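You operate a simulated robot arm through the tools that you are given. There is no shell and no other tool. Be economical: measure what you need, move in short steps, check, and stop when the job is done.

The job below is to be done with a simulated two-armed robot. You get a single attempt, and the scene is never put back.

## Task
Lay the tray's strip on mark B, weigh it down and wind the backdrop to the Low mark.
Fine: strip from the long tray on table mark B, then the cream weight from this table on its flat part; free the brake before winding, put it back on after; the other strip and weights stay.

The check looks at the end state, three seconds after you hand in, the way a careful person would. Anything else that was tipped, shoved, dropped, spilled or broken makes it a failure.

## Robot
Two 6-joint arms with two-finger parallel grippers on one trunk, hanging from a carriage that runs on a gantry, over the field with the corners [-2150, 1078], [-2150, -2], [50, -3], [50, 1077] (x, y) and turns from -6.44 to 5.568 rad about z. Base frame: it is fixed where the carriage stands at the start and does not move with it; the origin is on the floor, on the carriage's upright axis, x ahead of it, y to its left, z up; the surface under the hand at the start is at about z = 740. Readings come in mm, rad, newtons and seconds.
The left shoulder is at the start at [0, 200, 1701], the right one opposite. Places, roughly: backdrop crank [400, -400, 600]; cream cloth weight [-500, -4750, 750]; red brake lever [300, -100, 600]; strip [700, -100, 800]; table mark B [600, 300, 700]; woven strip with a blue tab [1000, 750, 750]. Payload 1.57 kg a hand.
The tool frame of a hand sits at the grasp point between the pads (the TCP): z along the fingers, y along the line on which they close. The tips reach 30 mm beyond it. Largest opening 80 mm; finger width 17, thickness 12; the body of the gripper, 40 by 82 mm, starts 80 mm behind the TCP.
Orientation is told as [roll, pitch, yaw] about the base's x, y, z axes, in that order, counted from this pose: with the fingers straight down and closing along the base's y, the tool's x points along the base's -x, its y along +y and its z along -z.

## Interface
- The arms move only by the tool apply_moves. It takes "left_deltas", "right_deltas" or both (then of equal length, played together; a hand with none holds still); each is a list of rows, each a list of 3 entries, a list of its own where there are three numbers: the shift along the tool's x, y, z in units of 30 mm (1.0 is 30 mm), then the turn, a rotation vector about the tool's x, y, z in units of 8 degrees (1.0 is 8 degrees), then the finger opening in mm, from 0 to 80. In form: [[[x, y, z], [rx, ry, rz], hand], ...]. A call has 1 to 10 rows; each row shifts and turns the commanded pose from where the row before left it, along the tool's axes as they then stand. A call with a number of a shift or a turn outside -1 to 1 is refused whole. Each row takes 0.2 s and may step no farther than 50 mm and 0.15 rad from the row before; otherwise, or with a gripper value out of range, the whole call is refused. A pose out of reach is approached as far as the arm can. The call stops where the force on the tool passes 40 N (or 10 N more than at its start, if that is more) or the arm is blocked; 0.2 s more then pass. The fingers move at their own pace (about 72 mm/s each) and stop on an object; they squeeze with about 26 N. The grip force told is the motor's: it shows also when the fingers shut on nothing. Time passes only in rows, and 0.2 s behind the last, so rows that do not move let the fingers close. It gives the time, the measured TCP pose, the force on the tool (base axes), the opening and the grip force at its end, in the units of the frame above (readings bear some noise), with the torque about the TCP (base axes, N m) and any sound that the robot's microphone picked up.
- Cameras (640 x 400 px; columns grow to the right, rows downward): "scene" is now at [254.7, 1.9, 1822.2]; the picture's right is [0.02, -1.00, 0.00], its down [-0.93, -0.02, -0.36] and it looks along [0.36, 0.01, -0.93] (base axes); focal length 257 px, centre (320, 200). "left" rides on the left gripper at [72, 7, -122] in its tool frame; the picture's right is [-0.09, 1.00, 0.00], its down [-0.84, -0.08, -0.54] and it looks along [-0.54, -0.05, 0.84] (tool axes); focal length 238 px, centre (320, 200). "right" rides on the right gripper at [72, -7, -122] in its tool frame; the picture's right is [0.09, 1.00, 0.00], its down [-0.84, 0.08, -0.54] and it looks along [-0.54, 0.05, 0.84] (tool axes); focal length 238 px, centre (320, 200). There is no depth. A picture from a camera that has moved, and an enlarged one, comes with that camera's place and axes in the base frame and with its lens.
- capture(camera): a new picture of that camera. No time passes.
- lift_body(by): slides the trunk up (or, below 0, down) by that many mm; the arms and the scene camera ride with it, the base frame stays. It gives what a move gives, with no picture.
- base_move(legs): drives the robot by 1 to 6 legs, each [ahead, left, turn to the left] in mm, mm and rad, along the robot's own axes; the way and the turn of a leg run together, so that a leg with both is an arc; at most 1500 mm and 3.142 rad a leg. The arms and the cameras ride along, it lands a little off, and it stops where it bumps. It keeps to its track: a leg is cut to what the track allows. It gives what a move gives.
- turn_head(pan, tilt): turns the head with the scene camera to pan (to the left, within 1.501 rad either way) and tilt (down, from -0.506 to 1.204), counted from straight ahead of the robot. It gives what a move gives.
- zoom(camera, box): a new picture of the part [left, top, right, bottom] of that camera's present view, enlarged. No time passes.
- finish_job(): hands the job in; it is judged then, once.

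Work in short steps. Places have to be worked out from the pictures, the camera data and where the tool is seen: move nearer, look again, correct. Check each grasp and each placing, and mend what went wrong. You have 120 turns and 92 pictures in all, those below and enlarged ones among them. Open the grippers and draw the arms clear of the work before you hand the job in, unless the task says otherwise; then end with one line.

The tools are called after "Call:" by a JSON object that holds its "op" and its "data". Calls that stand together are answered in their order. apply_moves: Moves the arms, as the interface text tells. Its arguments: {"type":"object","properties":{"left_deltas":{"type":"array"},"right_deltas":{"type":"array"}},"required":[]} The other tools are called the same way: lift_body (by) slides the trunk up or down; base_move (legs) drives the base; turn_head (pan, tilt) turns the head that bears the scene camera; capture (camera) takes a picture; zoom (camera, box) takes an enlarged picture of a part of a camera's view; finish_job () hands the job in.

At the start:

```text
t: 0.0
left_tcp_pos: [334.5, 44.2, 983.2]
left_tcp_rot: [0.0, 0.002, 0.001]
left_force: [-0.2, 0.5, 0.5]
left_torque: [0.01, 0.0, -0.02]
left_gripper_width: 79.9
left_gripper_force: 0.1
right_tcp_pos: [359.3, -283.4, 984.9]
right_tcp_rot: [0.0, 0.0, 0.0]
right_force: [-0.3, -0.1, -0.1]
right_torque: [0.01, -0.03, 0.01]
right_gripper_width: 80.4
right_gripper_force: 0.1
trunk travel left (down, up): [-605.0, 31.0]
robot x, y, heading: [0.4, -0.4, -0.002]
head pan, tilt: [0.023, 1.201]
```

scene: 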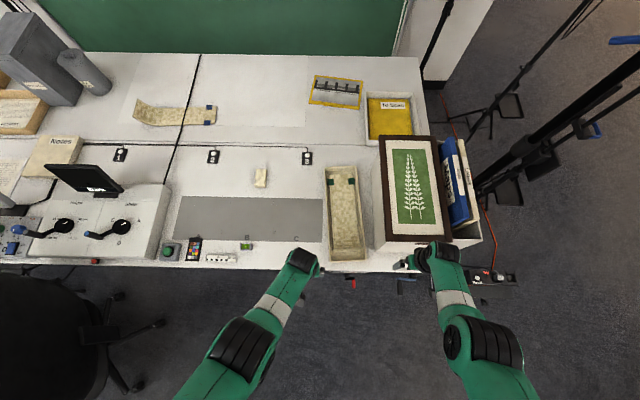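
right: 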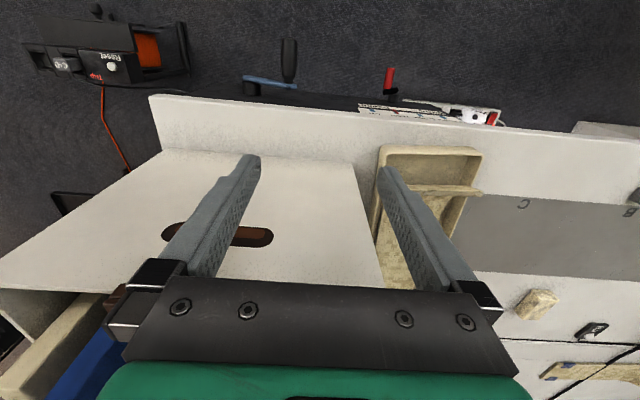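
left: 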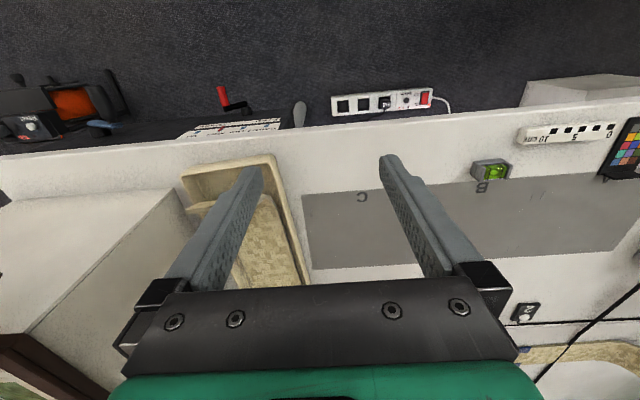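

I start by enlarging the work area: the tray with its strip, the mark mat, and the crank and brake on the table's front edge.

Call:
{"op": "zoom", "data": {"camera": "scene", "box": [160, 130, 400, 280]}}

Call:
{"op": "zoom", "data": {"camera": "right", "box": [220, 20, 640, 280]}}

Call:
{"op": "zoom", "data": {"camera": "left", "box": [60, 60, 440, 300]}}

```text
2.67 times, centred on (280, 205) of scene
camera zoom: at [254.7, 1.9, 1822.2], right [0.02, -1.0, 0.0], down [-0.93, -0.02, -0.36], along [0.36, 0.01, -0.93], focal length 686 px, centre (427, 187)
```

zoom: 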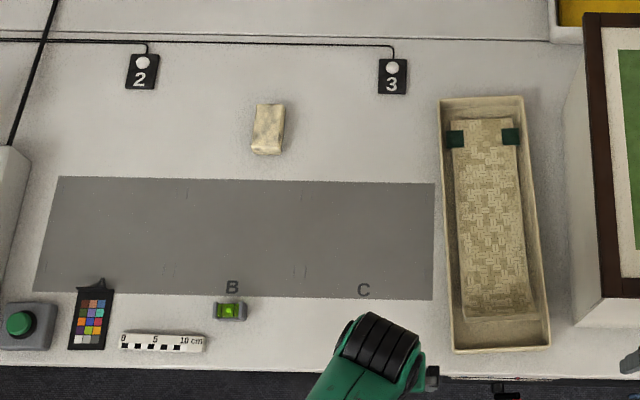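

```text
1.52 times, centred on (430, 150) of right
camera zoom: at [287.3, -291.4, 1106.2], right [-0.09, 1.0, 0.0], down [0.84, 0.08, 0.54], along [0.54, 0.05, -0.84], focal length 363 px, centre (152, 276)
```

zoom: 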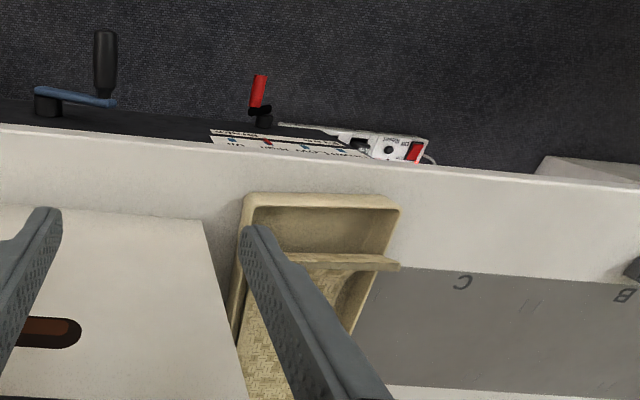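

```text
1.67 times, centred on (250, 180) of left
camera zoom: at [260.6, 51.1, 1105.9], right [0.09, 1.0, 0.0], down [0.84, -0.08, 0.54], along [0.54, -0.05, -0.84], focal length 397 px, centre (437, 233)
```

zoom: 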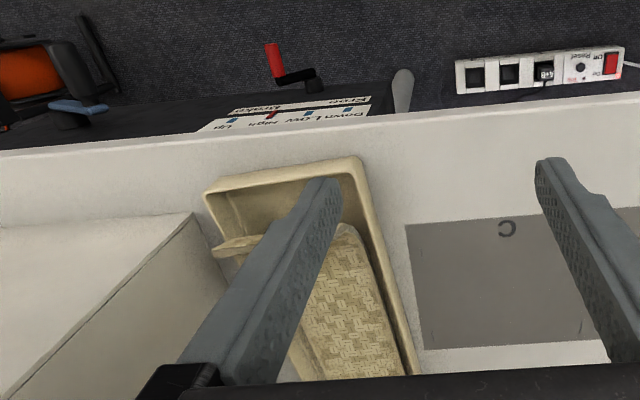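

The strip lies along x in the tray and is wider than a hand opens, with something upright at its near end. I enlarge mark B, the tray's near end, and the other strip for comparison.

Call:
{"op": "zoom", "data": {"camera": "scene", "box": [200, 190, 300, 252]}}

Call:
{"op": "zoom", "data": {"camera": "scene", "box": [310, 160, 390, 270]}}

Call:
{"op": "zoom", "data": {"camera": "scene", "box": [120, 80, 240, 155]}}

```text
6.40 times, centred on (250, 221) of scene
camera zoom: at [254.7, 1.9, 1822.2], right [0.02, -1.0, 0.0], down [-0.93, -0.02, -0.36], along [0.36, 0.01, -0.93], focal length 1647 px, centre (768, 66)
```

zoom: 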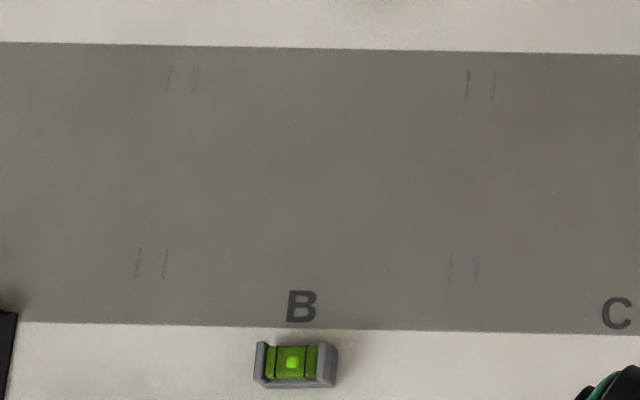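

```text
3.64 times, centred on (350, 215) of scene
camera zoom: at [254.7, 1.9, 1822.2], right [0.02, -1.0, 0.0], down [-0.93, -0.02, -0.36], along [0.36, 0.01, -0.93], focal length 936 px, centre (211, 146)
```

zoom: 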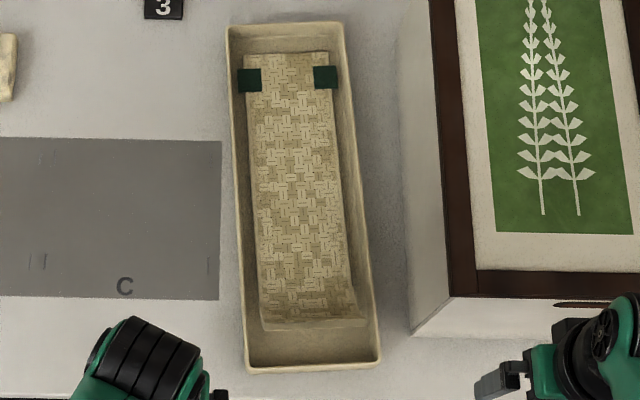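

```text
5.33 times, centred on (180, 118) of scene
camera zoom: at [254.7, 1.9, 1822.2], right [0.02, -1.0, 0.0], down [-0.93, -0.02, -0.36], along [0.36, 0.01, -0.93], focal length 1372 px, centre (1067, 640)
```

zoom: 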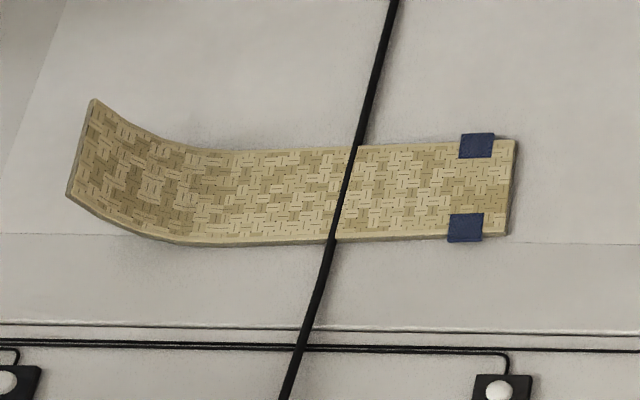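

The tray strip is stiff, with its near end curled up, and mark B is framed by tick pairs on the mat. I back the carriage off and aim the head to see the table's front face with the crank, brake and scale.

Call:
{"op": "base_move", "data": {"legs": [[-700, 0, 0]]}}

Call:
{"op": "turn_head", "data": {"pan": -0.25, "tilt": 0.75}}

Call:
{"op": "lift_body", "data": {"by": -400}}

Call:
{"op": "capture", "data": {"camera": "scene"}}

```text
t: 3.8
left_tcp_pos: [-365.0, 45.1, 984.3]
left_tcp_rot: [0.0, 0.002, 0.001]
left_force: [0.7, 0.5, -0.3]
left_torque: [0.04, -0.01, -0.01]
left_gripper_width: 80.0
left_gripper_force: 0.0
right_tcp_pos: [-338.3, -284.3, 984.9]
right_tcp_rot: [-0.001, 0.001, 0.0]
right_force: [-0.5, -0.9, 0.0]
right_torque: [-0.02, 0.04, -0.01]
right_gripper_width: 79.9
right_gripper_force: 0.0
trunk travel left (down, up): [-605.0, 31.0]
robot x, y, heading: [-698.4, 1.9, 0.001]
head pan, tilt: [0.023, 1.201]
```

```text
t: 4.7
left_tcp_pos: [-363.0, 45.4, 983.0]
left_tcp_rot: [-0.001, 0.001, 0.0]
left_force: [0.6, 0.6, -0.2]
left_torque: [0.01, 0.0, 0.03]
left_gripper_width: 79.7
left_gripper_force: 0.0
right_tcp_pos: [-338.5, -284.4, 985.5]
right_tcp_rot: [0.001, -0.001, -0.001]
right_force: [0.1, -0.4, 0.2]
right_torque: [0.0, -0.02, 0.03]
right_gripper_width: 80.2
right_gripper_force: 0.0
trunk travel left (down, up): [-605.0, 31.0]
robot x, y, heading: [-694.8, -0.5, -0.003]
head pan, tilt: [-0.25, 0.75]
```

```text
t: 8.6
left_tcp_pos: [-362.6, 45.8, 582.9]
left_tcp_rot: [-0.001, 0.002, -0.001]
left_force: [-0.2, -0.1, -0.2]
left_torque: [0.0, -0.02, -0.04]
left_gripper_width: 80.1
left_gripper_force: 0.0
right_tcp_pos: [-338.7, -285.0, 585.4]
right_tcp_rot: [0.001, 0.001, -0.001]
right_force: [0.0, -0.1, -0.3]
right_torque: [-0.02, 0.03, -0.02]
right_gripper_width: 80.0
right_gripper_force: 0.0
trunk travel left (down, up): [-205.0, 431.0]
robot x, y, heading: [-696.8, -1.5, 0.004]
head pan, tilt: [-0.25, 0.75]
```

```text
82 pictures are left
camera scene: at [-418.6, -19.7, 1453.9], right [-0.25, -0.97, 0.0], down [-0.66, 0.17, -0.73], along [0.71, -0.18, -0.68], focal length 257 px, centre (320, 200)
```

scene: 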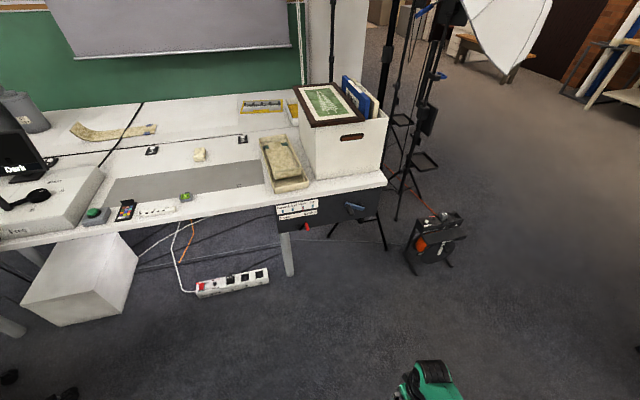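

The crank panel hangs below the table edge at about (300, 215) px. I enlarge the panel, the strip and the backdrop.

Call:
{"op": "zoom", "data": {"camera": "scene", "box": [265, 185, 395, 265]}}

Call:
{"op": "zoom", "data": {"camera": "scene", "box": [100, 120, 320, 230]}}

Call:
{"op": "turn_head", "data": {"pan": 0.1, "tilt": 0.2}}

Call:
{"op": "capture", "data": {"camera": "scene"}}

```text
4.92 times, centred on (330, 225) of scene
camera zoom: at [-418.6, -19.7, 1453.9], right [-0.25, -0.97, 0.0], down [-0.66, 0.17, -0.73], along [0.71, -0.18, -0.68], focal length 1267 px, centre (271, 77)
```

zoom: 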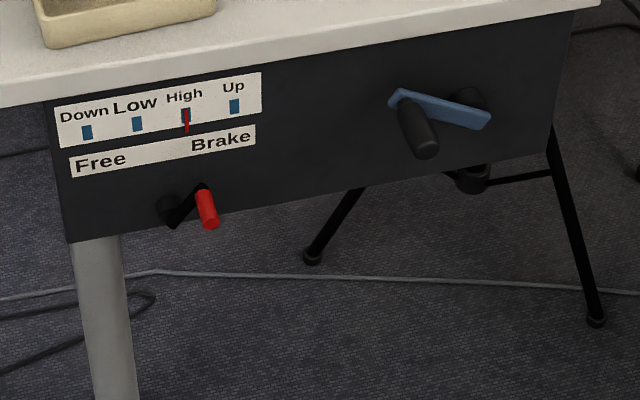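

```text
2.91 times, centred on (210, 175) of scene
camera zoom: at [-418.6, -19.7, 1453.9], right [-0.25, -0.97, 0.0], down [-0.66, 0.17, -0.73], along [0.71, -0.18, -0.68], focal length 749 px, centre (640, 273)
```

zoom: 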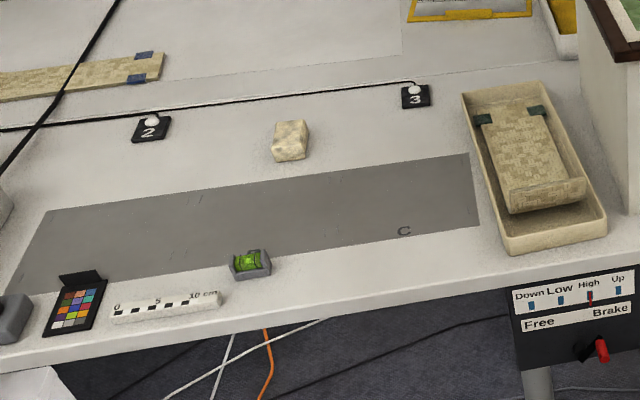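

```text
t: 9.5
left_tcp_pos: [-363.3, 45.1, 583.9]
left_tcp_rot: [-0.001, 0.001, -0.001]
left_force: [0.1, 0.2, -0.1]
left_torque: [0.0, -0.01, 0.01]
left_gripper_width: 80.2
left_gripper_force: 0.0
right_tcp_pos: [-337.5, -285.2, 585.0]
right_tcp_rot: [0.0, 0.002, 0.0]
right_force: [-0.6, -0.3, -0.4]
right_torque: [0.02, -0.01, 0.0]
right_gripper_width: 80.1
right_gripper_force: 0.0
trunk travel left (down, up): [-205.0, 431.0]
robot x, y, heading: [-700.5, -1.0, 0.001]
head pan, tilt: [0.099, 0.201]
```

```text
79 pictures are left
camera scene: at [-406.2, 10.0, 1503.5], right [0.1, -1.0, 0.0], down [-0.2, -0.02, -0.98], along [0.97, 0.1, -0.2], focal length 257 px, centre (320, 200)
```

scene: 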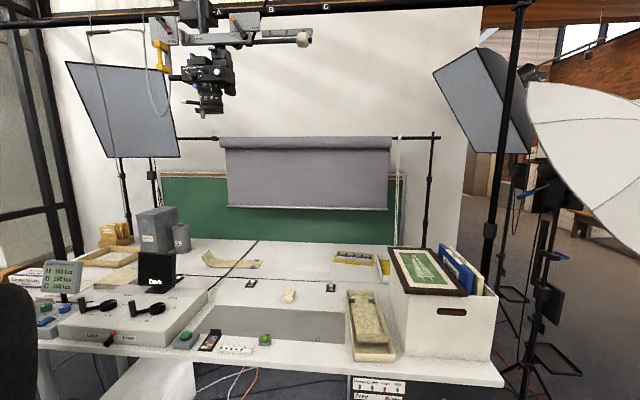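

The pointer stands at High and the lever at Brake. From the two views I put the lever's red knob near (313–340, −149, 595) with its hub near (350, −116, 574), and the crank handle near (285–340, −338, 668) with its hub near (350, −403, 646). I drive the right hand to just in front of the brake.

Call:
{"op": "base_move", "data": {"legs": [[0, 134, 0], [590, 0, 0]]}}

Call:
{"op": "capture", "data": {"camera": "right"}}

Call:
{"op": "turn_head", "data": {"pan": -0.3, "tilt": 1.2}}

Call:
{"op": "capture", "data": {"camera": "scene"}}

```text
t: 13.8
left_tcp_pos: [222.6, 177.2, 583.5]
left_tcp_rot: [0.0, 0.002, -0.003]
left_force: [-0.7, -0.8, 0.5]
left_torque: [-0.01, 0.02, 0.01]
left_gripper_width: 80.0
left_gripper_force: 0.0
right_tcp_pos: [248.8, -152.0, 585.1]
right_tcp_rot: [0.001, -0.001, -0.002]
right_force: [0.1, -0.3, 0.1]
right_torque: [0.01, 0.0, -0.02]
right_gripper_width: 80.0
right_gripper_force: 0.0
trunk travel left (down, up): [-205.0, 431.0]
robot x, y, heading: [-110.1, 132.5, -0.002]
head pan, tilt: [0.099, 0.201]
```

```text
78 pictures are left
camera right: at [176.1, -158.9, 706.3], right [-0.09, 1.0, 0.0], down [0.84, 0.07, 0.54], along [0.54, 0.05, -0.84], focal length 238 px, centre (320, 200)
```

right: 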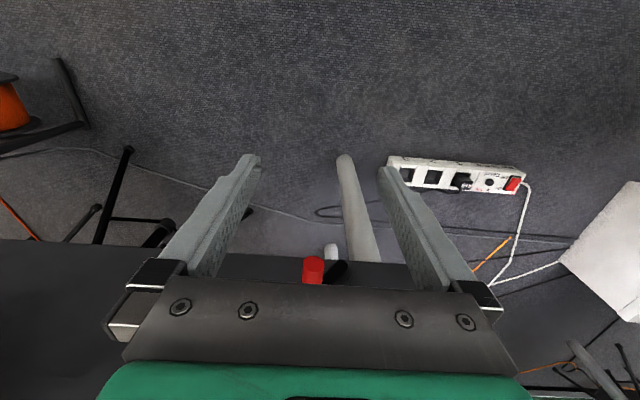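

```text
t: 15.0
left_tcp_pos: [222.9, 178.1, 583.2]
left_tcp_rot: [-0.001, 0.001, -0.003]
left_force: [0.4, 0.6, -0.1]
left_torque: [0.02, 0.03, 0.03]
left_gripper_width: 79.9
left_gripper_force: 0.1
right_tcp_pos: [246.7, -152.2, 584.3]
right_tcp_rot: [0.0, -0.001, -0.004]
right_force: [0.1, 0.5, 0.5]
right_torque: [0.01, -0.02, 0.01]
right_gripper_width: 80.1
right_gripper_force: 0.1
trunk travel left (down, up): [-205.0, 431.0]
robot x, y, heading: [-113.0, 135.5, -0.003]
head pan, tilt: [-0.3, 1.201]
```

```text
77 pictures are left
camera scene: at [141.6, 116.7, 1422.2], right [-0.3, -0.95, 0.0], down [-0.89, 0.28, -0.36], along [0.35, -0.11, -0.93], focal length 257 px, centre (320, 200)
```

scene: 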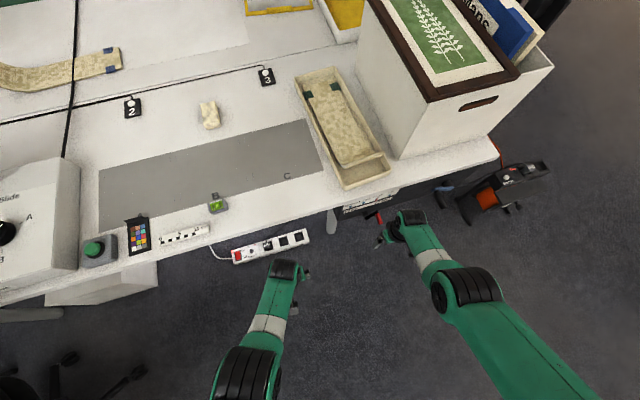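

The knob's tip shows in line between the fingers at about (313, −151, 588). I tilt the hand 24° so its body stays off the table edge, narrow the opening, and look again.

Call:
{"op": "apply_moves", "data": {"right_deltas": [[[0, 0, 0], [0, -1, 0], 44], [[0, 0, 0], [0, -1, 0], 44], [[0, 0, 0], [0, -1, 0], 44], [[-0.5, 0, -0.4], [0, 0, 0], 44], [[-0.5, 0, -0.1], [0, 0, 0], 44], [[0, 0, 0], [0, 0, 0], 44]]}}

Call:
{"op": "capture", "data": {"camera": "right"}}

```text
t: 16.4
left_tcp_pos: [222.7, 177.7, 581.6]
left_tcp_rot: [-0.002, 0.004, -0.003]
left_force: [-0.4, -0.4, 0.1]
left_torque: [0.01, -0.01, 0.01]
left_gripper_width: 79.9
left_gripper_force: 0.0
right_tcp_pos: [271.9, -153.1, 606.6]
right_tcp_rot: [0.0, -0.418, -0.003]
right_force: [-0.2, 0.3, -0.1]
right_torque: [-0.03, 0.0, 0.01]
right_gripper_width: 44.0
right_gripper_force: 0.0
right hand out of reach, approached as far as the arm can: row 1
trunk travel left (down, up): [-205.0, 431.0]
robot x, y, heading: [-113.2, 130.9, -0.004]
head pan, tilt: [-0.3, 1.201]
```

```text
76 pictures are left
camera right: at [156.7, -159.4, 687.4], right [-0.08, 1.0, -0.04], down [0.54, 0.08, 0.84], along [0.84, 0.05, -0.55], focal length 238 px, centre (320, 200)
```

right: 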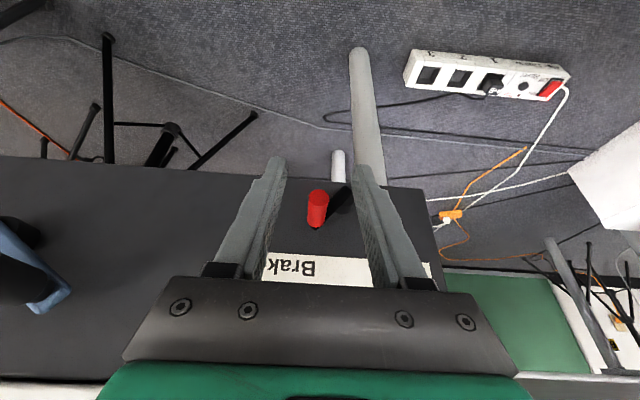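

The knob sits centred between the fingers, its arm running left-down to the hub. I move ahead to straddle it and narrow the opening.

Call:
{"op": "apply_moves", "data": {"right_deltas": [[[-0.64, 0.03, 0.45], [0, 0, 0], 44], [[-0.64, 0.03, 0.45], [0, 0, 0], 44], [[0, 0, 0], [0, 0, 0], 26], [[0, 0, 0], [0, 0, 0], 26]]}}

Call:
{"op": "capture", "data": {"camera": "right"}}

```text
t: 17.4
left_tcp_pos: [222.2, 177.8, 583.6]
left_tcp_rot: [-0.001, 0.002, -0.004]
left_force: [0.0, -0.7, -0.2]
left_torque: [0.0, 0.01, 0.0]
left_gripper_width: 80.1
left_gripper_force: 0.2
right_tcp_pos: [316.8, -151.0, 595.6]
right_tcp_rot: [0.0, -0.418, -0.004]
right_force: [0.8, -0.3, 0.1]
right_torque: [-0.03, 0.0, 0.0]
right_gripper_width: 26.0
right_gripper_force: 0.1
trunk travel left (down, up): [-205.0, 431.0]
robot x, y, heading: [-110.5, 131.6, -0.007]
head pan, tilt: [-0.3, 1.201]
```

```text
75 pictures are left
camera right: at [202.4, -158.0, 677.6], right [-0.08, 1.0, -0.04], down [0.54, 0.08, 0.84], along [0.84, 0.05, -0.55], focal length 238 px, centre (320, 200)
```

right: 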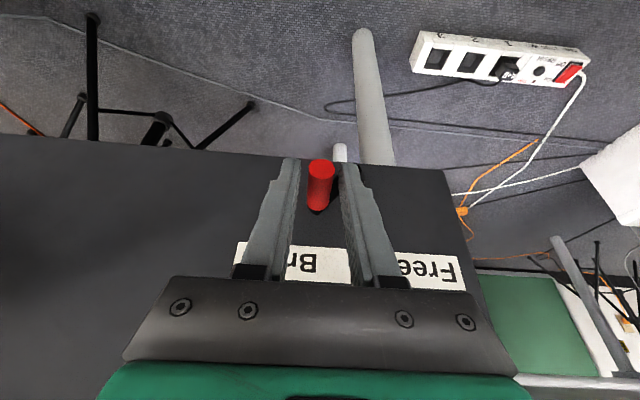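

The knob is straddled near the pads' lower half. I carry it over the top along its arc about the hub, from Brake towards Free, with the fingers held loosely around it.

Call:
{"op": "apply_moves", "data": {"right_deltas": [[[0.05, 0, 0.13], [0, 0, 0], 22], [[-0.117, 0.32, -0.262], [0, 0, 0], 22], [[-0.081, 0.43, -0.183], [0, 0, 0], 22], [[-0.02, 0.35, -0.043], [0, 0, 0], 22], [[0.02, 0.35, 0.043], [0, 0, 0], 22], [[0.081, 0.43, 0.183], [0, 0, 0], 22], [[0.117, 0.32, 0.262], [0, 0, 0], 22], [[0, 0, 0], [0, 0, 0], 22]]}}

Call:
{"op": "capture", "data": {"camera": "right"}}

```text
t: 19.2
left_tcp_pos: [223.2, 175.6, 584.0]
left_tcp_rot: [-0.001, 0.002, -0.003]
left_force: [0.8, 0.3, 0.1]
left_torque: [-0.01, -0.03, 0.02]
left_gripper_width: 79.8
left_gripper_force: 0.0
right_tcp_pos: [318.9, -88.8, 593.6]
right_tcp_rot: [-0.003, -0.421, -0.003]
right_force: [-0.7, -7.9, 2.1]
right_torque: [-0.11, -0.04, -0.04]
right_gripper_width: 28.2
right_gripper_force: 4.3
trunk travel left (down, up): [-205.0, 431.0]
robot x, y, heading: [-109.3, 131.0, -0.006]
head pan, tilt: [-0.3, 1.201]
```

```text
74 pictures are left
camera right: at [203.3, -94.7, 674.6], right [-0.08, 1.0, -0.04], down [0.54, 0.08, 0.84], along [0.84, 0.05, -0.55], focal length 238 px, centre (320, 200)
```

right: 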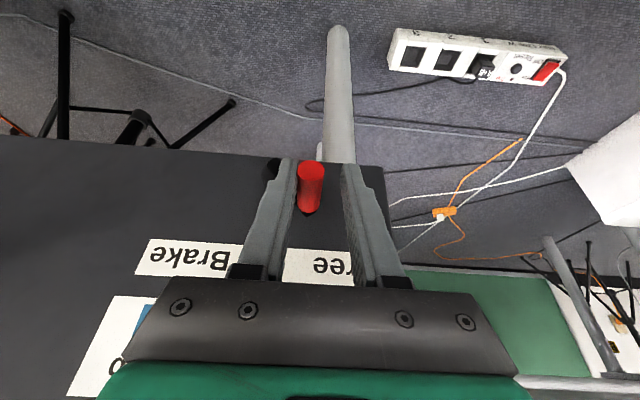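

The lever has swung to the Free side and meets its stop (about 8 N). I open, withdraw, and drive sideways towards the crank.

Call:
{"op": "apply_moves", "data": {"right_deltas": [[[0, 0, 0], [0, 0, 0], 46], [[0, 0, 0], [0, 0, 0], 46], [[0.7, 0, -0.31], [0, 0, 0], 46], [[0.7, 0, -0.31], [0, 0, 0], 46], [[0.7, 0, -0.31], [0, 0, 0], 46], [[0, 0, 0], [0, 0, 0], 46]]}}

Call:
{"op": "base_move", "data": {"legs": [[-20, 0, 0], [0, -131, 0]]}}

Call:
{"op": "turn_head", "data": {"pan": -0.6, "tilt": 1.1}}

Call:
{"op": "capture", "data": {"camera": "right"}}

Call:
{"op": "capture", "data": {"camera": "scene"}}

```text
t: 20.6
left_tcp_pos: [223.8, 177.1, 582.9]
left_tcp_rot: [0.001, 0.002, -0.003]
left_force: [0.0, 0.1, 0.3]
left_torque: [0.01, 0.0, 0.02]
left_gripper_width: 80.0
left_gripper_force: 0.0
right_tcp_pos: [250.4, -85.4, 592.4]
right_tcp_rot: [0.0, -0.419, -0.002]
right_force: [-0.4, 0.6, 0.2]
right_torque: [0.01, 0.03, 0.05]
right_gripper_width: 46.2
right_gripper_force: 0.0
trunk travel left (down, up): [-205.0, 431.0]
robot x, y, heading: [-113.0, 130.0, -0.006]
head pan, tilt: [-0.3, 1.201]
```

```text
t: 22.3
left_tcp_pos: [203.0, 45.0, 583.8]
left_tcp_rot: [0.001, 0.0, -0.002]
left_force: [0.7, -0.6, -0.3]
left_torque: [0.04, -0.01, -0.03]
left_gripper_width: 79.9
left_gripper_force: 0.0
right_tcp_pos: [228.2, -217.1, 592.6]
right_tcp_rot: [-0.001, -0.418, -0.005]
right_force: [-0.3, -0.3, -0.5]
right_torque: [0.04, -0.03, 0.0]
right_gripper_width: 46.3
right_gripper_force: 0.0
trunk travel left (down, up): [-205.0, 431.0]
robot x, y, heading: [-133.3, 2.7, 0.0]
head pan, tilt: [-0.3, 1.201]
```

```text
t: 23.1
left_tcp_pos: [202.4, 46.2, 584.7]
left_tcp_rot: [-0.002, 0.002, -0.004]
left_force: [0.3, 0.5, 0.5]
left_torque: [0.0, -0.02, 0.0]
left_gripper_width: 79.9
left_gripper_force: 0.1
right_tcp_pos: [228.4, -215.0, 590.2]
right_tcp_rot: [0.0, -0.419, -0.005]
right_force: [-0.2, -0.2, -0.2]
right_torque: [-0.02, 0.02, -0.01]
right_gripper_width: 46.0
right_gripper_force: 0.0
trunk travel left (down, up): [-205.0, 431.0]
robot x, y, heading: [-132.4, 4.0, -0.006]
head pan, tilt: [-0.6, 1.1]
```

```text
73 pictures are left
camera right: at [113.6, -221.9, 673.9], right [-0.08, 1.0, -0.04], down [0.54, 0.08, 0.84], along [0.84, 0.05, -0.55], focal length 238 px, centre (320, 200)
```

right: 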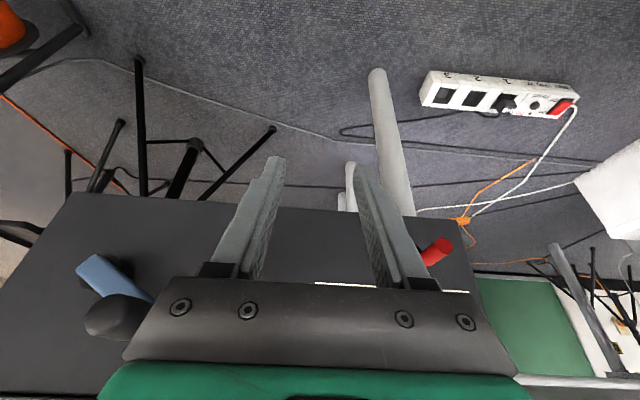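

```text
72 pictures are left
camera scene: at [119.5, -32.7, 1428.1], right [-0.57, -0.82, 0.0], down [-0.73, 0.51, -0.45], along [0.37, -0.26, -0.89], focal length 257 px, centre (320, 200)
```

scene: 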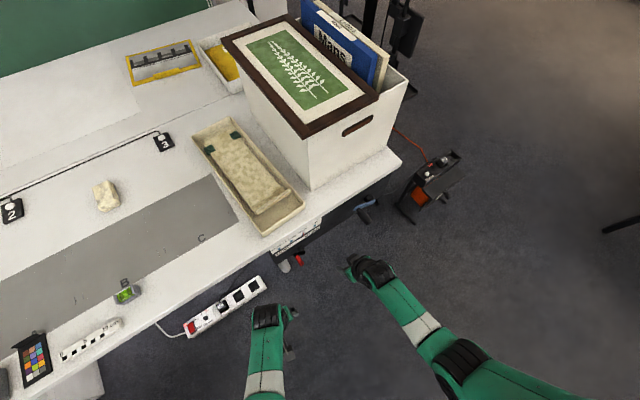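

The handle's tip is again at about (285, −337, 662). I bring the open right hand to stand just in front of it and look.

Call:
{"op": "apply_moves", "data": {"right_deltas": [[[-0.384, -0.814, -0.42], [0, 0, 0], 60], [[-0.384, -0.814, -0.42], [0, 0, 0], 60], [[-0.384, -0.814, -0.42], [0, 0, 0], 60], [[-0.384, -0.814, -0.42], [0, 0, 0], 60], [[-0.384, -0.814, -0.42], [0, 0, 0], 60], [[0, 0, 0], [0, 0, 0], 60]]}}

Call:
{"op": "capture", "data": {"camera": "right"}}

Call:
{"op": "zoom", "data": {"camera": "scene", "box": [240, 170, 440, 295]}}

```text
t: 24.5
left_tcp_pos: [201.4, 48.0, 583.9]
left_tcp_rot: [0.003, 0.002, -0.005]
left_force: [0.4, 0.1, 0.6]
left_torque: [0.01, 0.01, 0.01]
left_gripper_width: 80.0
left_gripper_force: 0.1
right_tcp_pos: [268.2, -338.7, 632.8]
right_tcp_rot: [0.0, -0.419, -0.003]
right_force: [-0.5, -0.5, -0.3]
right_torque: [-0.02, 0.02, -0.01]
right_gripper_width: 60.0
right_gripper_force: 0.1
right hand out of reach, approached as far as the arm can: row 3, 4, 5
trunk travel left (down, up): [-205.0, 431.0]
robot x, y, heading: [-135.5, 3.5, -0.002]
head pan, tilt: [-0.6, 1.1]
```

```text
71 pictures are left
camera right: at [153.0, -344.8, 713.8], right [-0.08, 1.0, -0.04], down [0.54, 0.08, 0.84], along [0.84, 0.05, -0.55], focal length 238 px, centre (320, 200)
```

right: 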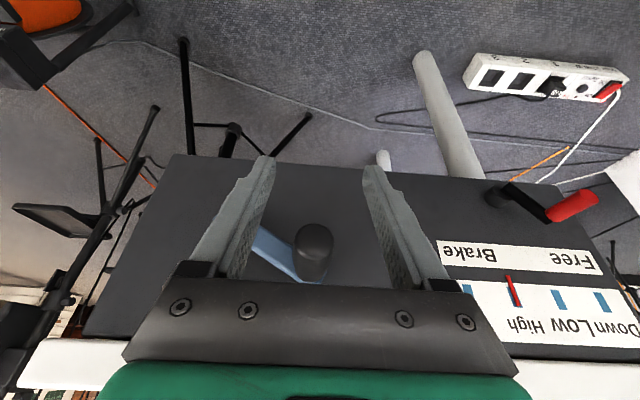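

```text
3.20 times, centred on (340, 232) of scene
camera zoom: at [119.3, -32.5, 1428.1], right [-0.57, -0.82, 0.0], down [-0.73, 0.51, -0.45], along [0.37, -0.26, -0.89], focal length 824 px, centre (256, 96)
```

zoom: 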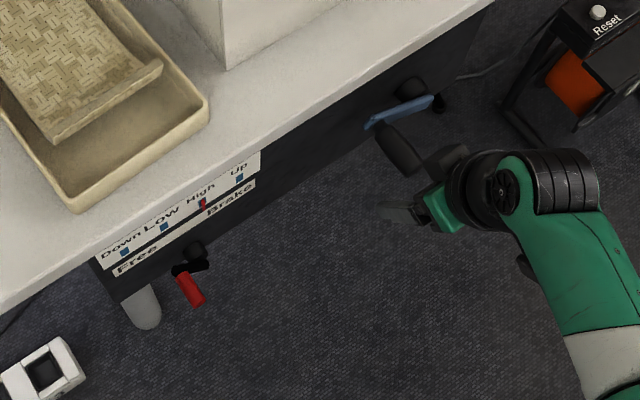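

The hand hit a fold limit at z 633, so I raise the trunk 45 mm to bring it to handle height. The handle tip again solves to y −339, z 660, and this camera also shows the pointer.

Call:
{"op": "lift_body", "data": {"by": 45}}

Call:
{"op": "capture", "data": {"camera": "right"}}

```text
t: 25.4
left_tcp_pos: [201.3, 45.6, 628.4]
left_tcp_rot: [0.0, 0.003, -0.003]
left_force: [1.2, 0.2, 0.7]
left_torque: [0.0, 0.02, 0.04]
left_gripper_width: 79.8
left_gripper_force: 0.0
right_tcp_pos: [268.9, -339.2, 678.9]
right_tcp_rot: [0.001, -0.42, -0.004]
right_force: [0.3, -0.9, 0.7]
right_torque: [0.04, 0.01, 0.02]
right_gripper_width: 59.8
right_gripper_force: 0.0
trunk travel left (down, up): [-250.0, 386.0]
robot x, y, heading: [-133.9, 2.6, -0.007]
head pan, tilt: [-0.6, 1.1]
```

```text
69 pictures are left
camera right: at [153.1, -344.9, 758.9], right [-0.08, 1.0, -0.04], down [0.54, 0.08, 0.84], along [0.84, 0.05, -0.55], focal length 238 px, centre (320, 200)
```

right: 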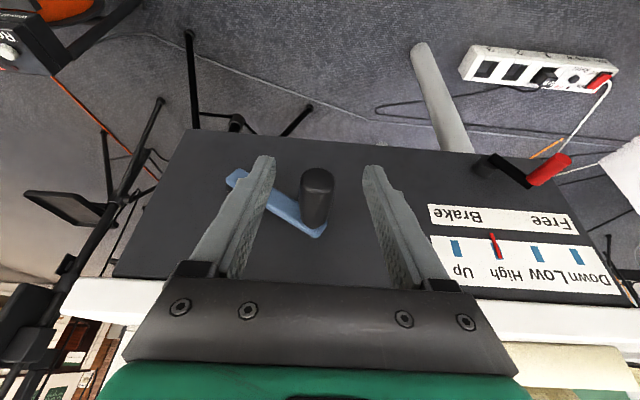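

The handle runs from about (285, −338, 657) to (335, −336, 666), and I judge the hub near y −407, z 627. I straddle the handle and close on it.

Call:
{"op": "apply_moves", "data": {"right_deltas": [[[-0.5, 0.02, 0.5], [0, 0, 0], 60], [[-0.5, 0.02, 0.5], [0, 0, 0], 60], [[0, 0, 0], [0, 0, 0], 0], [[0, 0, 0], [0, 0, 0], 0], [[0, 0, 0], [0, 0, 0], 0]]}}

Call:
{"op": "capture", "data": {"camera": "right"}}

```text
t: 26.6
left_tcp_pos: [203.3, 46.1, 629.9]
left_tcp_rot: [0.0, 0.003, -0.002]
left_force: [-0.6, 0.2, -0.3]
left_torque: [-0.02, 0.01, -0.01]
left_gripper_width: 79.7
left_gripper_force: 0.0
right_tcp_pos: [308.9, -338.4, 663.2]
right_tcp_rot: [-0.004, -0.421, -0.004]
right_force: [1.4, -3.2, -2.9]
right_torque: [-0.06, -0.17, 0.05]
right_gripper_width: 25.0
right_gripper_force: 37.2
trunk travel left (down, up): [-250.0, 386.0]
robot x, y, heading: [-131.4, 4.1, -0.001]
head pan, tilt: [-0.6, 1.1]
```

```text
68 pictures are left
camera right: at [193.0, -344.6, 743.8], right [-0.08, 1.0, -0.04], down [0.54, 0.08, 0.84], along [0.84, 0.05, -0.55], focal length 238 px, centre (320, 200)
```

right: 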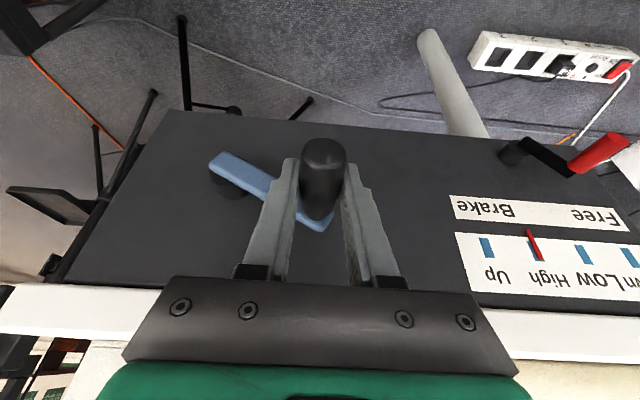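

Gripped at 25 mm; hub reads (−406, 634), so radius ≈ 74 mm with the handle 23° above horizontal. I test-turn about 20° downward and watch the pointer.

Call:
{"op": "apply_moves", "data": {"right_deltas": [[[0.09, 0.08, 0.19], [0, 0, 0], 0], [[0.09, 0.06, 0.19], [0, 0, 0], 0], [[0.09, 0.04, 0.19], [0, 0, 0], 0], [[0.09, 0.02, 0.19], [0, 0, 0], 0], [[0, 0, 0], [0, 0, 0], 0]]}}

Call:
{"op": "capture", "data": {"camera": "right"}}

```text
t: 27.8
left_tcp_pos: [204.2, 48.5, 629.4]
left_tcp_rot: [0.002, -0.001, -0.004]
left_force: [-0.4, -0.4, 0.1]
left_torque: [0.02, 0.0, 0.03]
left_gripper_width: 79.8
left_gripper_force: 0.0
right_tcp_pos: [308.0, -333.5, 651.1]
right_tcp_rot: [0.0, -0.422, -0.004]
right_force: [6.9, 2.9, 1.8]
right_torque: [0.03, -0.13, 0.14]
right_gripper_width: 24.9
right_gripper_force: 36.4
right hand out of reach, approached as far as the arm can: row 2, 4
trunk travel left (down, up): [-250.0, 386.0]
robot x, y, heading: [-134.8, 4.9, -0.005]
head pan, tilt: [-0.6, 1.1]
```

```text
67 pictures are left
camera right: at [192.7, -339.9, 733.1], right [-0.08, 1.0, -0.04], down [0.54, 0.08, 0.84], along [0.84, 0.05, -0.55], focal length 238 px, centre (320, 200)
```

right: 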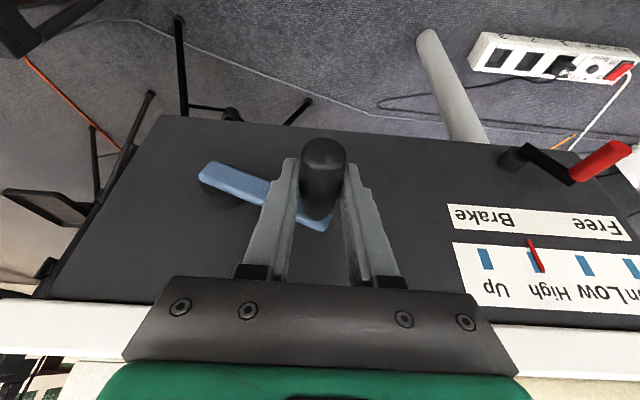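

The arm kept reporting reach limits in this posture. I release, back off, set the fingers straight down, and restand the robot closer and higher, where the arm's reach band covers the whole crank circle.

Call:
{"op": "apply_moves", "data": {"right_deltas": [[[0, 0, 0], [0, 0, 0], 60], [[0, 0, 0], [0, 0, 0], 60], [[0.7, 0, -0.31], [0, 0, 0], 60], [[0.7, 0, -0.31], [0, 0, 0], 60], [[0.7, 0, -0.31], [0, 0, 0], 60], [[0.7, 0, -0.31], [0, 1, 0], 60], [[0, 0, 0], [0, 1, 0], 60], [[0, 0, 0], [0, 1, 0], 60], [[0, 0, 0], [0, 0, 0], 60]]}}

Call:
{"op": "lift_body", "data": {"by": 95}}

Call:
{"op": "zoom", "data": {"camera": "right", "box": [160, 100, 640, 400]}}

```text
t: 29.8
left_tcp_pos: [202.8, 47.4, 628.9]
left_tcp_rot: [0.001, 0.0, -0.004]
left_force: [-0.1, 0.5, 0.5]
left_torque: [-0.03, -0.02, 0.0]
left_gripper_width: 79.8
left_gripper_force: 0.1
right_tcp_pos: [218.1, -334.7, 635.6]
right_tcp_rot: [-0.002, 0.001, -0.004]
right_force: [-0.4, 0.7, -0.3]
right_torque: [0.02, -0.01, 0.01]
right_gripper_width: 60.0
right_gripper_force: 0.2
right hand out of reach, approached as far as the arm can: row 6, 7, 8
trunk travel left (down, up): [-250.0, 386.0]
robot x, y, heading: [-129.0, 5.1, -0.008]
head pan, tilt: [-0.6, 1.1]
```

```text
t: 31.1
left_tcp_pos: [201.8, 46.0, 722.9]
left_tcp_rot: [-0.002, 0.003, -0.003]
left_force: [-0.3, 0.3, -0.2]
left_torque: [-0.02, 0.0, 0.0]
left_gripper_width: 79.6
left_gripper_force: 0.1
right_tcp_pos: [217.8, -335.4, 731.3]
right_tcp_rot: [0.001, 0.0, -0.003]
right_force: [-0.4, -0.7, 0.2]
right_torque: [0.02, -0.03, -0.02]
right_gripper_width: 60.0
right_gripper_force: 0.1
trunk travel left (down, up): [-345.0, 291.0]
robot x, y, heading: [-132.4, -0.7, -0.003]
head pan, tilt: [-0.6, 1.1]
```

```text
1.33 times, centred on (400, 250) of right
camera zoom: at [145.4, -341.6, 851.7], right [-0.09, 1.0, 0.0], down [0.84, 0.07, 0.54], along [0.54, 0.05, -0.84], focal length 318 px, centre (213, 133)
```

zoom: 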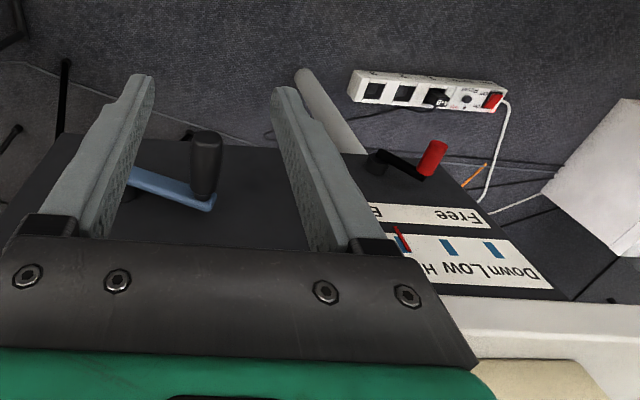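

I shift the hand back 27 mm relative to the robot and drive ahead, so it ends above the handle.

Call:
{"op": "apply_moves", "data": {"right_deltas": [[[0.9, 0, 0], [0, 0, 0], 60], [[0, 0, 0], [0, 0, 0], 60]]}}

Call:
{"op": "base_move", "data": {"legs": [[112, 0, 0]]}}

Call:
{"op": "capture", "data": {"camera": "right"}}

```text
t: 31.7
left_tcp_pos: [203.2, 47.4, 724.1]
left_tcp_rot: [-0.001, 0.002, -0.003]
left_force: [-0.2, 0.6, 0.3]
left_torque: [0.0, -0.02, 0.03]
left_gripper_width: 80.1
left_gripper_force: 0.0
right_tcp_pos: [199.2, -339.2, 718.3]
right_tcp_rot: [0.001, -0.003, -0.004]
right_force: [0.1, 0.1, -0.2]
right_torque: [-0.01, 0.01, -0.03]
right_gripper_width: 60.0
right_gripper_force: 0.1
right hand out of reach, approached as far as the arm can: row 1
trunk travel left (down, up): [-345.0, 291.0]
robot x, y, heading: [-127.6, 5.2, -0.006]
head pan, tilt: [-0.6, 1.1]
```

```text
t: 32.9
left_tcp_pos: [314.4, 47.9, 724.8]
left_tcp_rot: [0.0, 0.001, -0.004]
left_force: [-0.1, -0.1, 0.8]
left_torque: [0.0, 0.01, 0.0]
left_gripper_width: 79.9
left_gripper_force: 0.1
right_tcp_pos: [311.4, -338.6, 718.1]
right_tcp_rot: [0.001, -0.001, -0.006]
right_force: [0.2, -0.2, 1.2]
right_torque: [0.0, 0.02, 0.02]
right_gripper_width: 59.9
right_gripper_force: 0.0
trunk travel left (down, up): [-345.0, 291.0]
robot x, y, heading: [-16.9, 4.8, -0.003]
head pan, tilt: [-0.6, 1.1]
```

```text
65 pictures are left
camera right: at [239.3, -346.0, 839.8], right [-0.09, 1.0, 0.0], down [0.84, 0.07, 0.54], along [0.54, 0.05, -0.84], focal length 238 px, centre (320, 200)
```

right: 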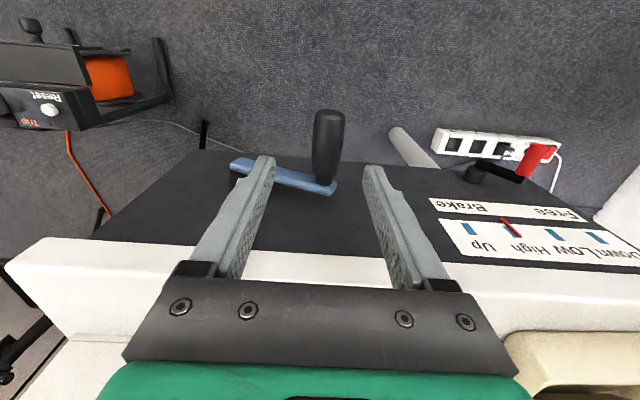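

Now in the reach band, with the handle centred at about y −333, z 645. I descend over it, grip, and check.

Call:
{"op": "apply_moves", "data": {"right_deltas": [[[0.05, 0.05, 0.8], [0, 0, 0], 60], [[0.05, 0.05, 0.8], [0, 0, 0], 60], [[0, 0.05, 0.7], [0, 0, 0], 60], [[0, 0, 0], [0, 0, 0], 0], [[0, 0, 0], [0, 0, 0], 0], [[0, 0, 0], [0, 0, 0], 0]]}}

Call:
{"op": "capture", "data": {"camera": "right"}}

```text
t: 34.3
left_tcp_pos: [313.6, 46.6, 723.3]
left_tcp_rot: [0.0, 0.001, -0.006]
left_force: [-0.4, 0.2, -0.4]
left_torque: [-0.01, -0.01, -0.02]
left_gripper_width: 80.0
left_gripper_force: 0.0
right_tcp_pos: [282.7, -325.6, 693.1]
right_tcp_rot: [0.002, -0.002, -0.006]
right_force: [0.3, -0.8, -0.2]
right_torque: [-0.02, 0.05, -0.02]
right_gripper_width: 0.2
right_gripper_force: 21.6
right hand out of reach, approached as far as the arm can: row 1, 2, 3
trunk travel left (down, up): [-345.0, 291.0]
robot x, y, heading: [-20.8, 2.6, -0.01]
head pan, tilt: [-0.6, 1.1]
```

```text
64 pictures are left
camera right: at [210.4, -332.0, 814.6], right [-0.09, 1.0, 0.0], down [0.84, 0.07, 0.54], along [0.54, 0.05, -0.84], focal length 238 px, centre (320, 200)
```

right: 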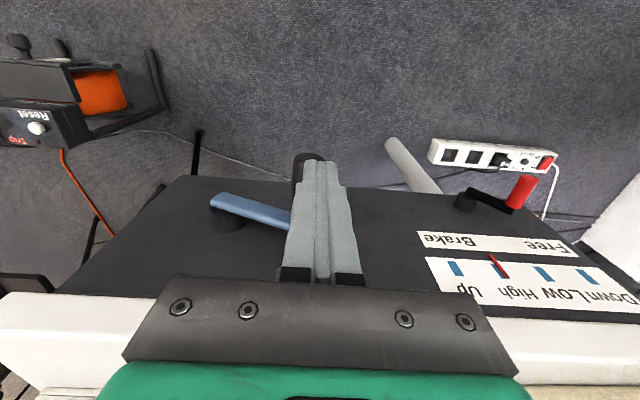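

The arm again stopped short, probably because the target is far out to the right side of this shoulder. I open the right hand and lift it clear, and test how the left arm's reach behaves by drawing it back and up, since I plan to turn the robot right so the crank lies ahead of the right arm.

Call:
{"op": "apply_moves", "data": {"left_deltas": [[[0.6, 0, -0.6], [0, 0, 0], 80], [[0.6, 0, -0.6], [0, 0, 0], 80], [[0.6, 0, -0.6], [0, 0, 0], 80], [[0.6, 0, -0.6], [0, 0, 0], 80]], "right_deltas": [[[0, 0, -0.6], [0, 0, 0], 60], [[0, 0.3, -0.6], [0, 0, 0], 60], [[0, 0.6, 0], [0, 0, 0], 60], [[0, 0.6, 0], [0, 0, 0], 60]]}}

```text
t: 35.3
left_tcp_pos: [303.2, 28.2, 723.7]
left_tcp_rot: [0.001, 0.001, -0.005]
left_force: [-0.1, 0.2, 0.5]
left_torque: [0.0, 0.01, 0.02]
left_gripper_width: 79.9
left_gripper_force: 0.1
left hand out of reach, approached as far as the arm can: row 1, 2, 3, 4
right_tcp_pos: [300.5, -286.8, 699.2]
right_tcp_rot: [-0.001, -0.001, -0.005]
right_force: [0.2, 0.3, 0.6]
right_torque: [-0.02, 0.02, 0.0]
right_gripper_width: 60.0
right_gripper_force: 0.1
right hand out of reach, approached as far as the arm can: row 1, 2, 3
trunk travel left (down, up): [-345.0, 291.0]
robot x, y, heading: [-17.9, -0.4, -0.008]
head pan, tilt: [-0.6, 1.1]
```

The left arm shows an inner limit (too near its shoulder). I now test whether the right arm can go straight down from this more central spot.

Call:
{"op": "apply_moves", "data": {"right_deltas": [[[0, 0, 0.7], [0, 0, 0], 60], [[0, 0, 0.7], [0, 0, 0], 60], [[0, 0, 0], [0, 0, 0], 60]], "left_deltas": [[[-0.5, 0, 0], [0, 0, 0], 80], [[0, 0, 0.5], [0, 0, 0], 80], [[0, 0, 0], [0, 0, 0], 80]]}}

```text
t: 36.1
left_tcp_pos: [306.6, 33.3, 721.3]
left_tcp_rot: [0.002, 0.003, -0.006]
left_force: [-0.4, -0.4, -0.3]
left_torque: [0.0, -0.04, 0.0]
left_gripper_width: 80.2
left_gripper_force: 0.1
left hand out of reach, approached as far as the arm can: row 1, 2
right_tcp_pos: [282.7, -282.1, 681.9]
right_tcp_rot: [0.0, 0.001, -0.005]
right_force: [-1.4, 1.7, 0.5]
right_torque: [0.01, 0.01, -0.05]
right_gripper_width: 58.9
right_gripper_force: 0.1
right hand out of reach, approached as far as the arm can: row 1, 2
trunk travel left (down, up): [-345.0, 291.0]
robot x, y, heading: [-19.6, 0.6, -0.003]
head pan, tilt: [-0.6, 1.1]
```

Straight-down fingers seem to leave this arm almost no room here, while the 24° tilt worked well at the brake. I tilt the right hand again and see whether it then settles on its commanded place.

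Call:
{"op": "apply_moves", "data": {"right_deltas": [[[0, 0, 0], [0, -1, 0], 60], [[0, 0, 0], [0, -1, 0], 60], [[0, 0, 0], [0, -1, 0], 60], [[0, 0, 0], [0, 0, 0], 60]], "left_deltas": [[[-0.5, 0, 0.5], [0, 0, 0], 80], [[-0.5, 0, 0.5], [0, 0, 0], 80], [[-0.5, 0, 0.5], [0, 0, 0], 80], [[0, 0, 0], [0, 0, 0], 80]]}}

```text
t: 37.1
left_tcp_pos: [312.4, 49.4, 720.4]
left_tcp_rot: [-0.001, 0.002, -0.005]
left_force: [-0.4, 0.2, 0.5]
left_torque: [-0.01, 0.0, -0.02]
left_gripper_width: 80.1
left_gripper_force: 0.0
left hand out of reach, approached as far as the arm can: row 1, 2, 3
right_tcp_pos: [296.8, -285.5, 658.5]
right_tcp_rot: [0.003, -0.391, -0.004]
right_force: [0.1, -0.3, 0.3]
right_torque: [0.01, 0.03, 0.02]
right_gripper_width: 60.0
right_gripper_force: 0.2
right hand out of reach, approached as far as the arm can: row 1, 2, 3
trunk travel left (down, up): [-345.0, 291.0]
robot x, y, heading: [-18.0, 1.4, -0.0]
head pan, tilt: [-0.6, 1.1]
```

With the tilt the hand got much nearer its command, so pitch frees the arm. I tilt further to see if it settles fully, and test the same on the left.

Call:
{"op": "apply_moves", "data": {"right_deltas": [[[0, 0, 0], [0, -1, 0], 60], [[0, 0, 0], [0, -1, 0], 60], [[0, 0, 0], [0, 0, 0], 60]], "left_deltas": [[[0, 0, 0], [0, -1, 0], 80], [[0, 0, 0], [0, -1, 0], 80], [[0, 0, 0], [0, 0, 0], 80]]}}

Call:
{"op": "turn_head", "data": {"pan": -0.4, "tilt": 1.2}}

Call:
{"op": "capture", "data": {"camera": "scene"}}

```text
t: 37.9
left_tcp_pos: [314.8, 47.5, 716.7]
left_tcp_rot: [0.001, -0.28, -0.006]
left_force: [0.1, 0.7, -0.2]
left_torque: [0.01, 0.02, 0.0]
left_gripper_width: 79.9
left_gripper_force: 0.1
left hand out of reach, approached as far as the arm can: row 1
right_tcp_pos: [296.1, -281.6, 661.6]
right_tcp_rot: [0.027, -0.606, -0.008]
right_force: [-0.7, -0.8, -0.8]
right_torque: [0.02, 0.02, 0.04]
right_gripper_width: 59.9
right_gripper_force: 0.0
right hand out of reach, approached as far as the arm can: row 1
trunk travel left (down, up): [-345.0, 291.0]
robot x, y, heading: [-18.0, 2.3, -0.008]
head pan, tilt: [-0.6, 1.1]
```

```text
t: 38.6
left_tcp_pos: [315.4, 47.8, 716.3]
left_tcp_rot: [-0.001, -0.276, -0.006]
left_force: [0.2, -1.4, -0.3]
left_torque: [0.02, -0.01, -0.05]
left_gripper_width: 79.9
left_gripper_force: 0.0
right_tcp_pos: [296.9, -281.2, 661.1]
right_tcp_rot: [0.026, -0.608, -0.007]
right_force: [-0.1, -0.5, 0.5]
right_torque: [-0.04, -0.04, -0.02]
right_gripper_width: 60.1
right_gripper_force: 0.1
trunk travel left (down, up): [-345.0, 291.0]
robot x, y, heading: [-23.8, 3.7, -0.006]
head pan, tilt: [-0.4, 1.201]
```

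```text
63 pictures are left
camera scene: at [229.9, -19.5, 1562.2], right [-0.39, -0.92, 0.0], down [-0.86, 0.37, -0.36], along [0.33, -0.14, -0.93], focal length 257 px, centre (320, 200)
```

scene: 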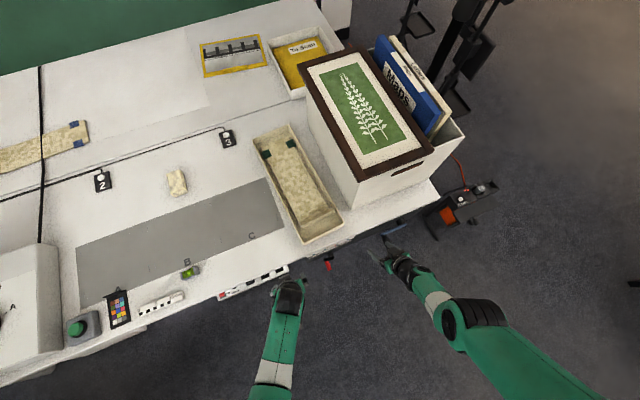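

The behaviour fits an arm that can only work in a thin band of distance from its shoulder. I'll back off and drop the trunk so the right shoulder sits nearly level behind the crank, where the crank circle stays within that band.

Call:
{"op": "base_move", "data": {"legs": [[-290, 0, 0]]}}

Call:
{"op": "lift_body", "data": {"by": -320}}

Call:
{"op": "apply_moves", "data": {"right_deltas": [[[-0.96, -0.31, 0.05], [0, 0, 0], 60], [[-0.96, -0.31, 0.05], [0, 0, 0], 60], [[-0.96, -0.31, 0.05], [0, 0, 0], 60], [[-0.96, -0.31, 0.05], [0, 0, 0], 60], [[-0.96, -0.31, 0.05], [0, 0, 0], 60], [[-0.96, -0.31, 0.05], [0, 0, 0], 60], [[-0.96, -0.31, 0.05], [0, 0, 0], 60], [[-0.96, -0.31, 0.05], [0, 0, 0], 60]]}}

```text
t: 40.6
left_tcp_pos: [27.9, 49.3, 717.4]
left_tcp_rot: [0.001, -0.277, -0.003]
left_force: [-0.1, 0.0, 0.5]
left_torque: [-0.04, 0.0, 0.02]
left_gripper_width: 80.2
left_gripper_force: 0.1
right_tcp_pos: [8.9, -279.1, 660.5]
right_tcp_rot: [0.026, -0.605, -0.007]
right_force: [1.4, 0.0, -0.1]
right_torque: [0.0, -0.01, -0.02]
right_gripper_width: 60.2
right_gripper_force: 0.0
trunk travel left (down, up): [-345.0, 291.0]
robot x, y, heading: [-307.2, 5.0, -0.006]
head pan, tilt: [-0.4, 1.201]
```

```text
t: 43.8
left_tcp_pos: [26.7, 48.7, 396.6]
left_tcp_rot: [0.0, -0.277, -0.003]
left_force: [1.3, 0.0, 0.1]
left_torque: [0.01, 0.0, -0.01]
left_gripper_width: 80.1
left_gripper_force: 0.0
right_tcp_pos: [9.3, -280.2, 339.8]
right_tcp_rot: [0.026, -0.607, -0.007]
right_force: [0.1, 0.0, 0.8]
right_torque: [0.02, 0.01, 0.0]
right_gripper_width: 60.0
right_gripper_force: 0.1
trunk travel left (down, up): [-25.0, 611.0]
robot x, y, heading: [-305.9, 3.9, -0.004]
head pan, tilt: [-0.4, 1.201]
```

```text
t: 45.6
left_tcp_pos: [28.0, 47.9, 395.7]
left_tcp_rot: [-0.001, -0.279, -0.004]
left_force: [-0.2, -0.5, -1.2]
left_torque: [0.01, 0.01, 0.03]
left_gripper_width: 80.3
left_gripper_force: 0.0
right_tcp_pos: [172.2, -371.8, 470.7]
right_tcp_rot: [0.025, -0.606, -0.005]
right_force: [0.4, 0.5, -0.5]
right_torque: [0.01, 0.02, -0.03]
right_gripper_width: 59.8
right_gripper_force: 0.1
right hand out of reach, approached as far as the arm can: row 5, 6, 7, 8
trunk travel left (down, up): [-25.0, 611.0]
robot x, y, heading: [-307.4, 8.5, 0.001]
head pan, tilt: [-0.4, 1.201]
```

Most of that went through. I continue the swing up and forward to stand in front of the crank handle.

Call:
{"op": "apply_moves", "data": {"right_deltas": [[[-0.5, 0.11, -0.8], [0, 0, 0], 60], [[-0.5, 0.11, -0.8], [0, 0, 0], 60], [[-0.5, 0.11, -0.8], [0, 0, 0], 60], [[-0.5, 0.11, -0.8], [0, 0, 0], 60], [[-0.7, 0.11, -0.1], [0, 0, 0], 60], [[-0.7, 0.11, 0], [0, 0, 0], 60], [[-0.7, 0.11, 0], [0, 0, 0], 60], [[-0.7, 0.11, 0], [0, 0, 0], 60]]}}

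```text
t: 47.4
left_tcp_pos: [28.7, 49.9, 396.3]
left_tcp_rot: [0.001, -0.279, -0.003]
left_force: [0.0, -0.6, 0.5]
left_torque: [0.02, 0.0, 0.0]
left_gripper_width: 80.1
left_gripper_force: 0.1
right_tcp_pos: [262.1, -353.0, 593.6]
right_tcp_rot: [0.026, -0.607, -0.006]
right_force: [0.1, -0.2, -0.6]
right_torque: [-0.05, 0.01, 0.01]
right_gripper_width: 60.0
right_gripper_force: 0.2
right hand out of reach, approached as far as the arm can: row 3, 4
trunk travel left (down, up): [-25.0, 611.0]
robot x, y, heading: [-307.8, -0.9, -0.006]
head pan, tilt: [-0.4, 1.201]
```

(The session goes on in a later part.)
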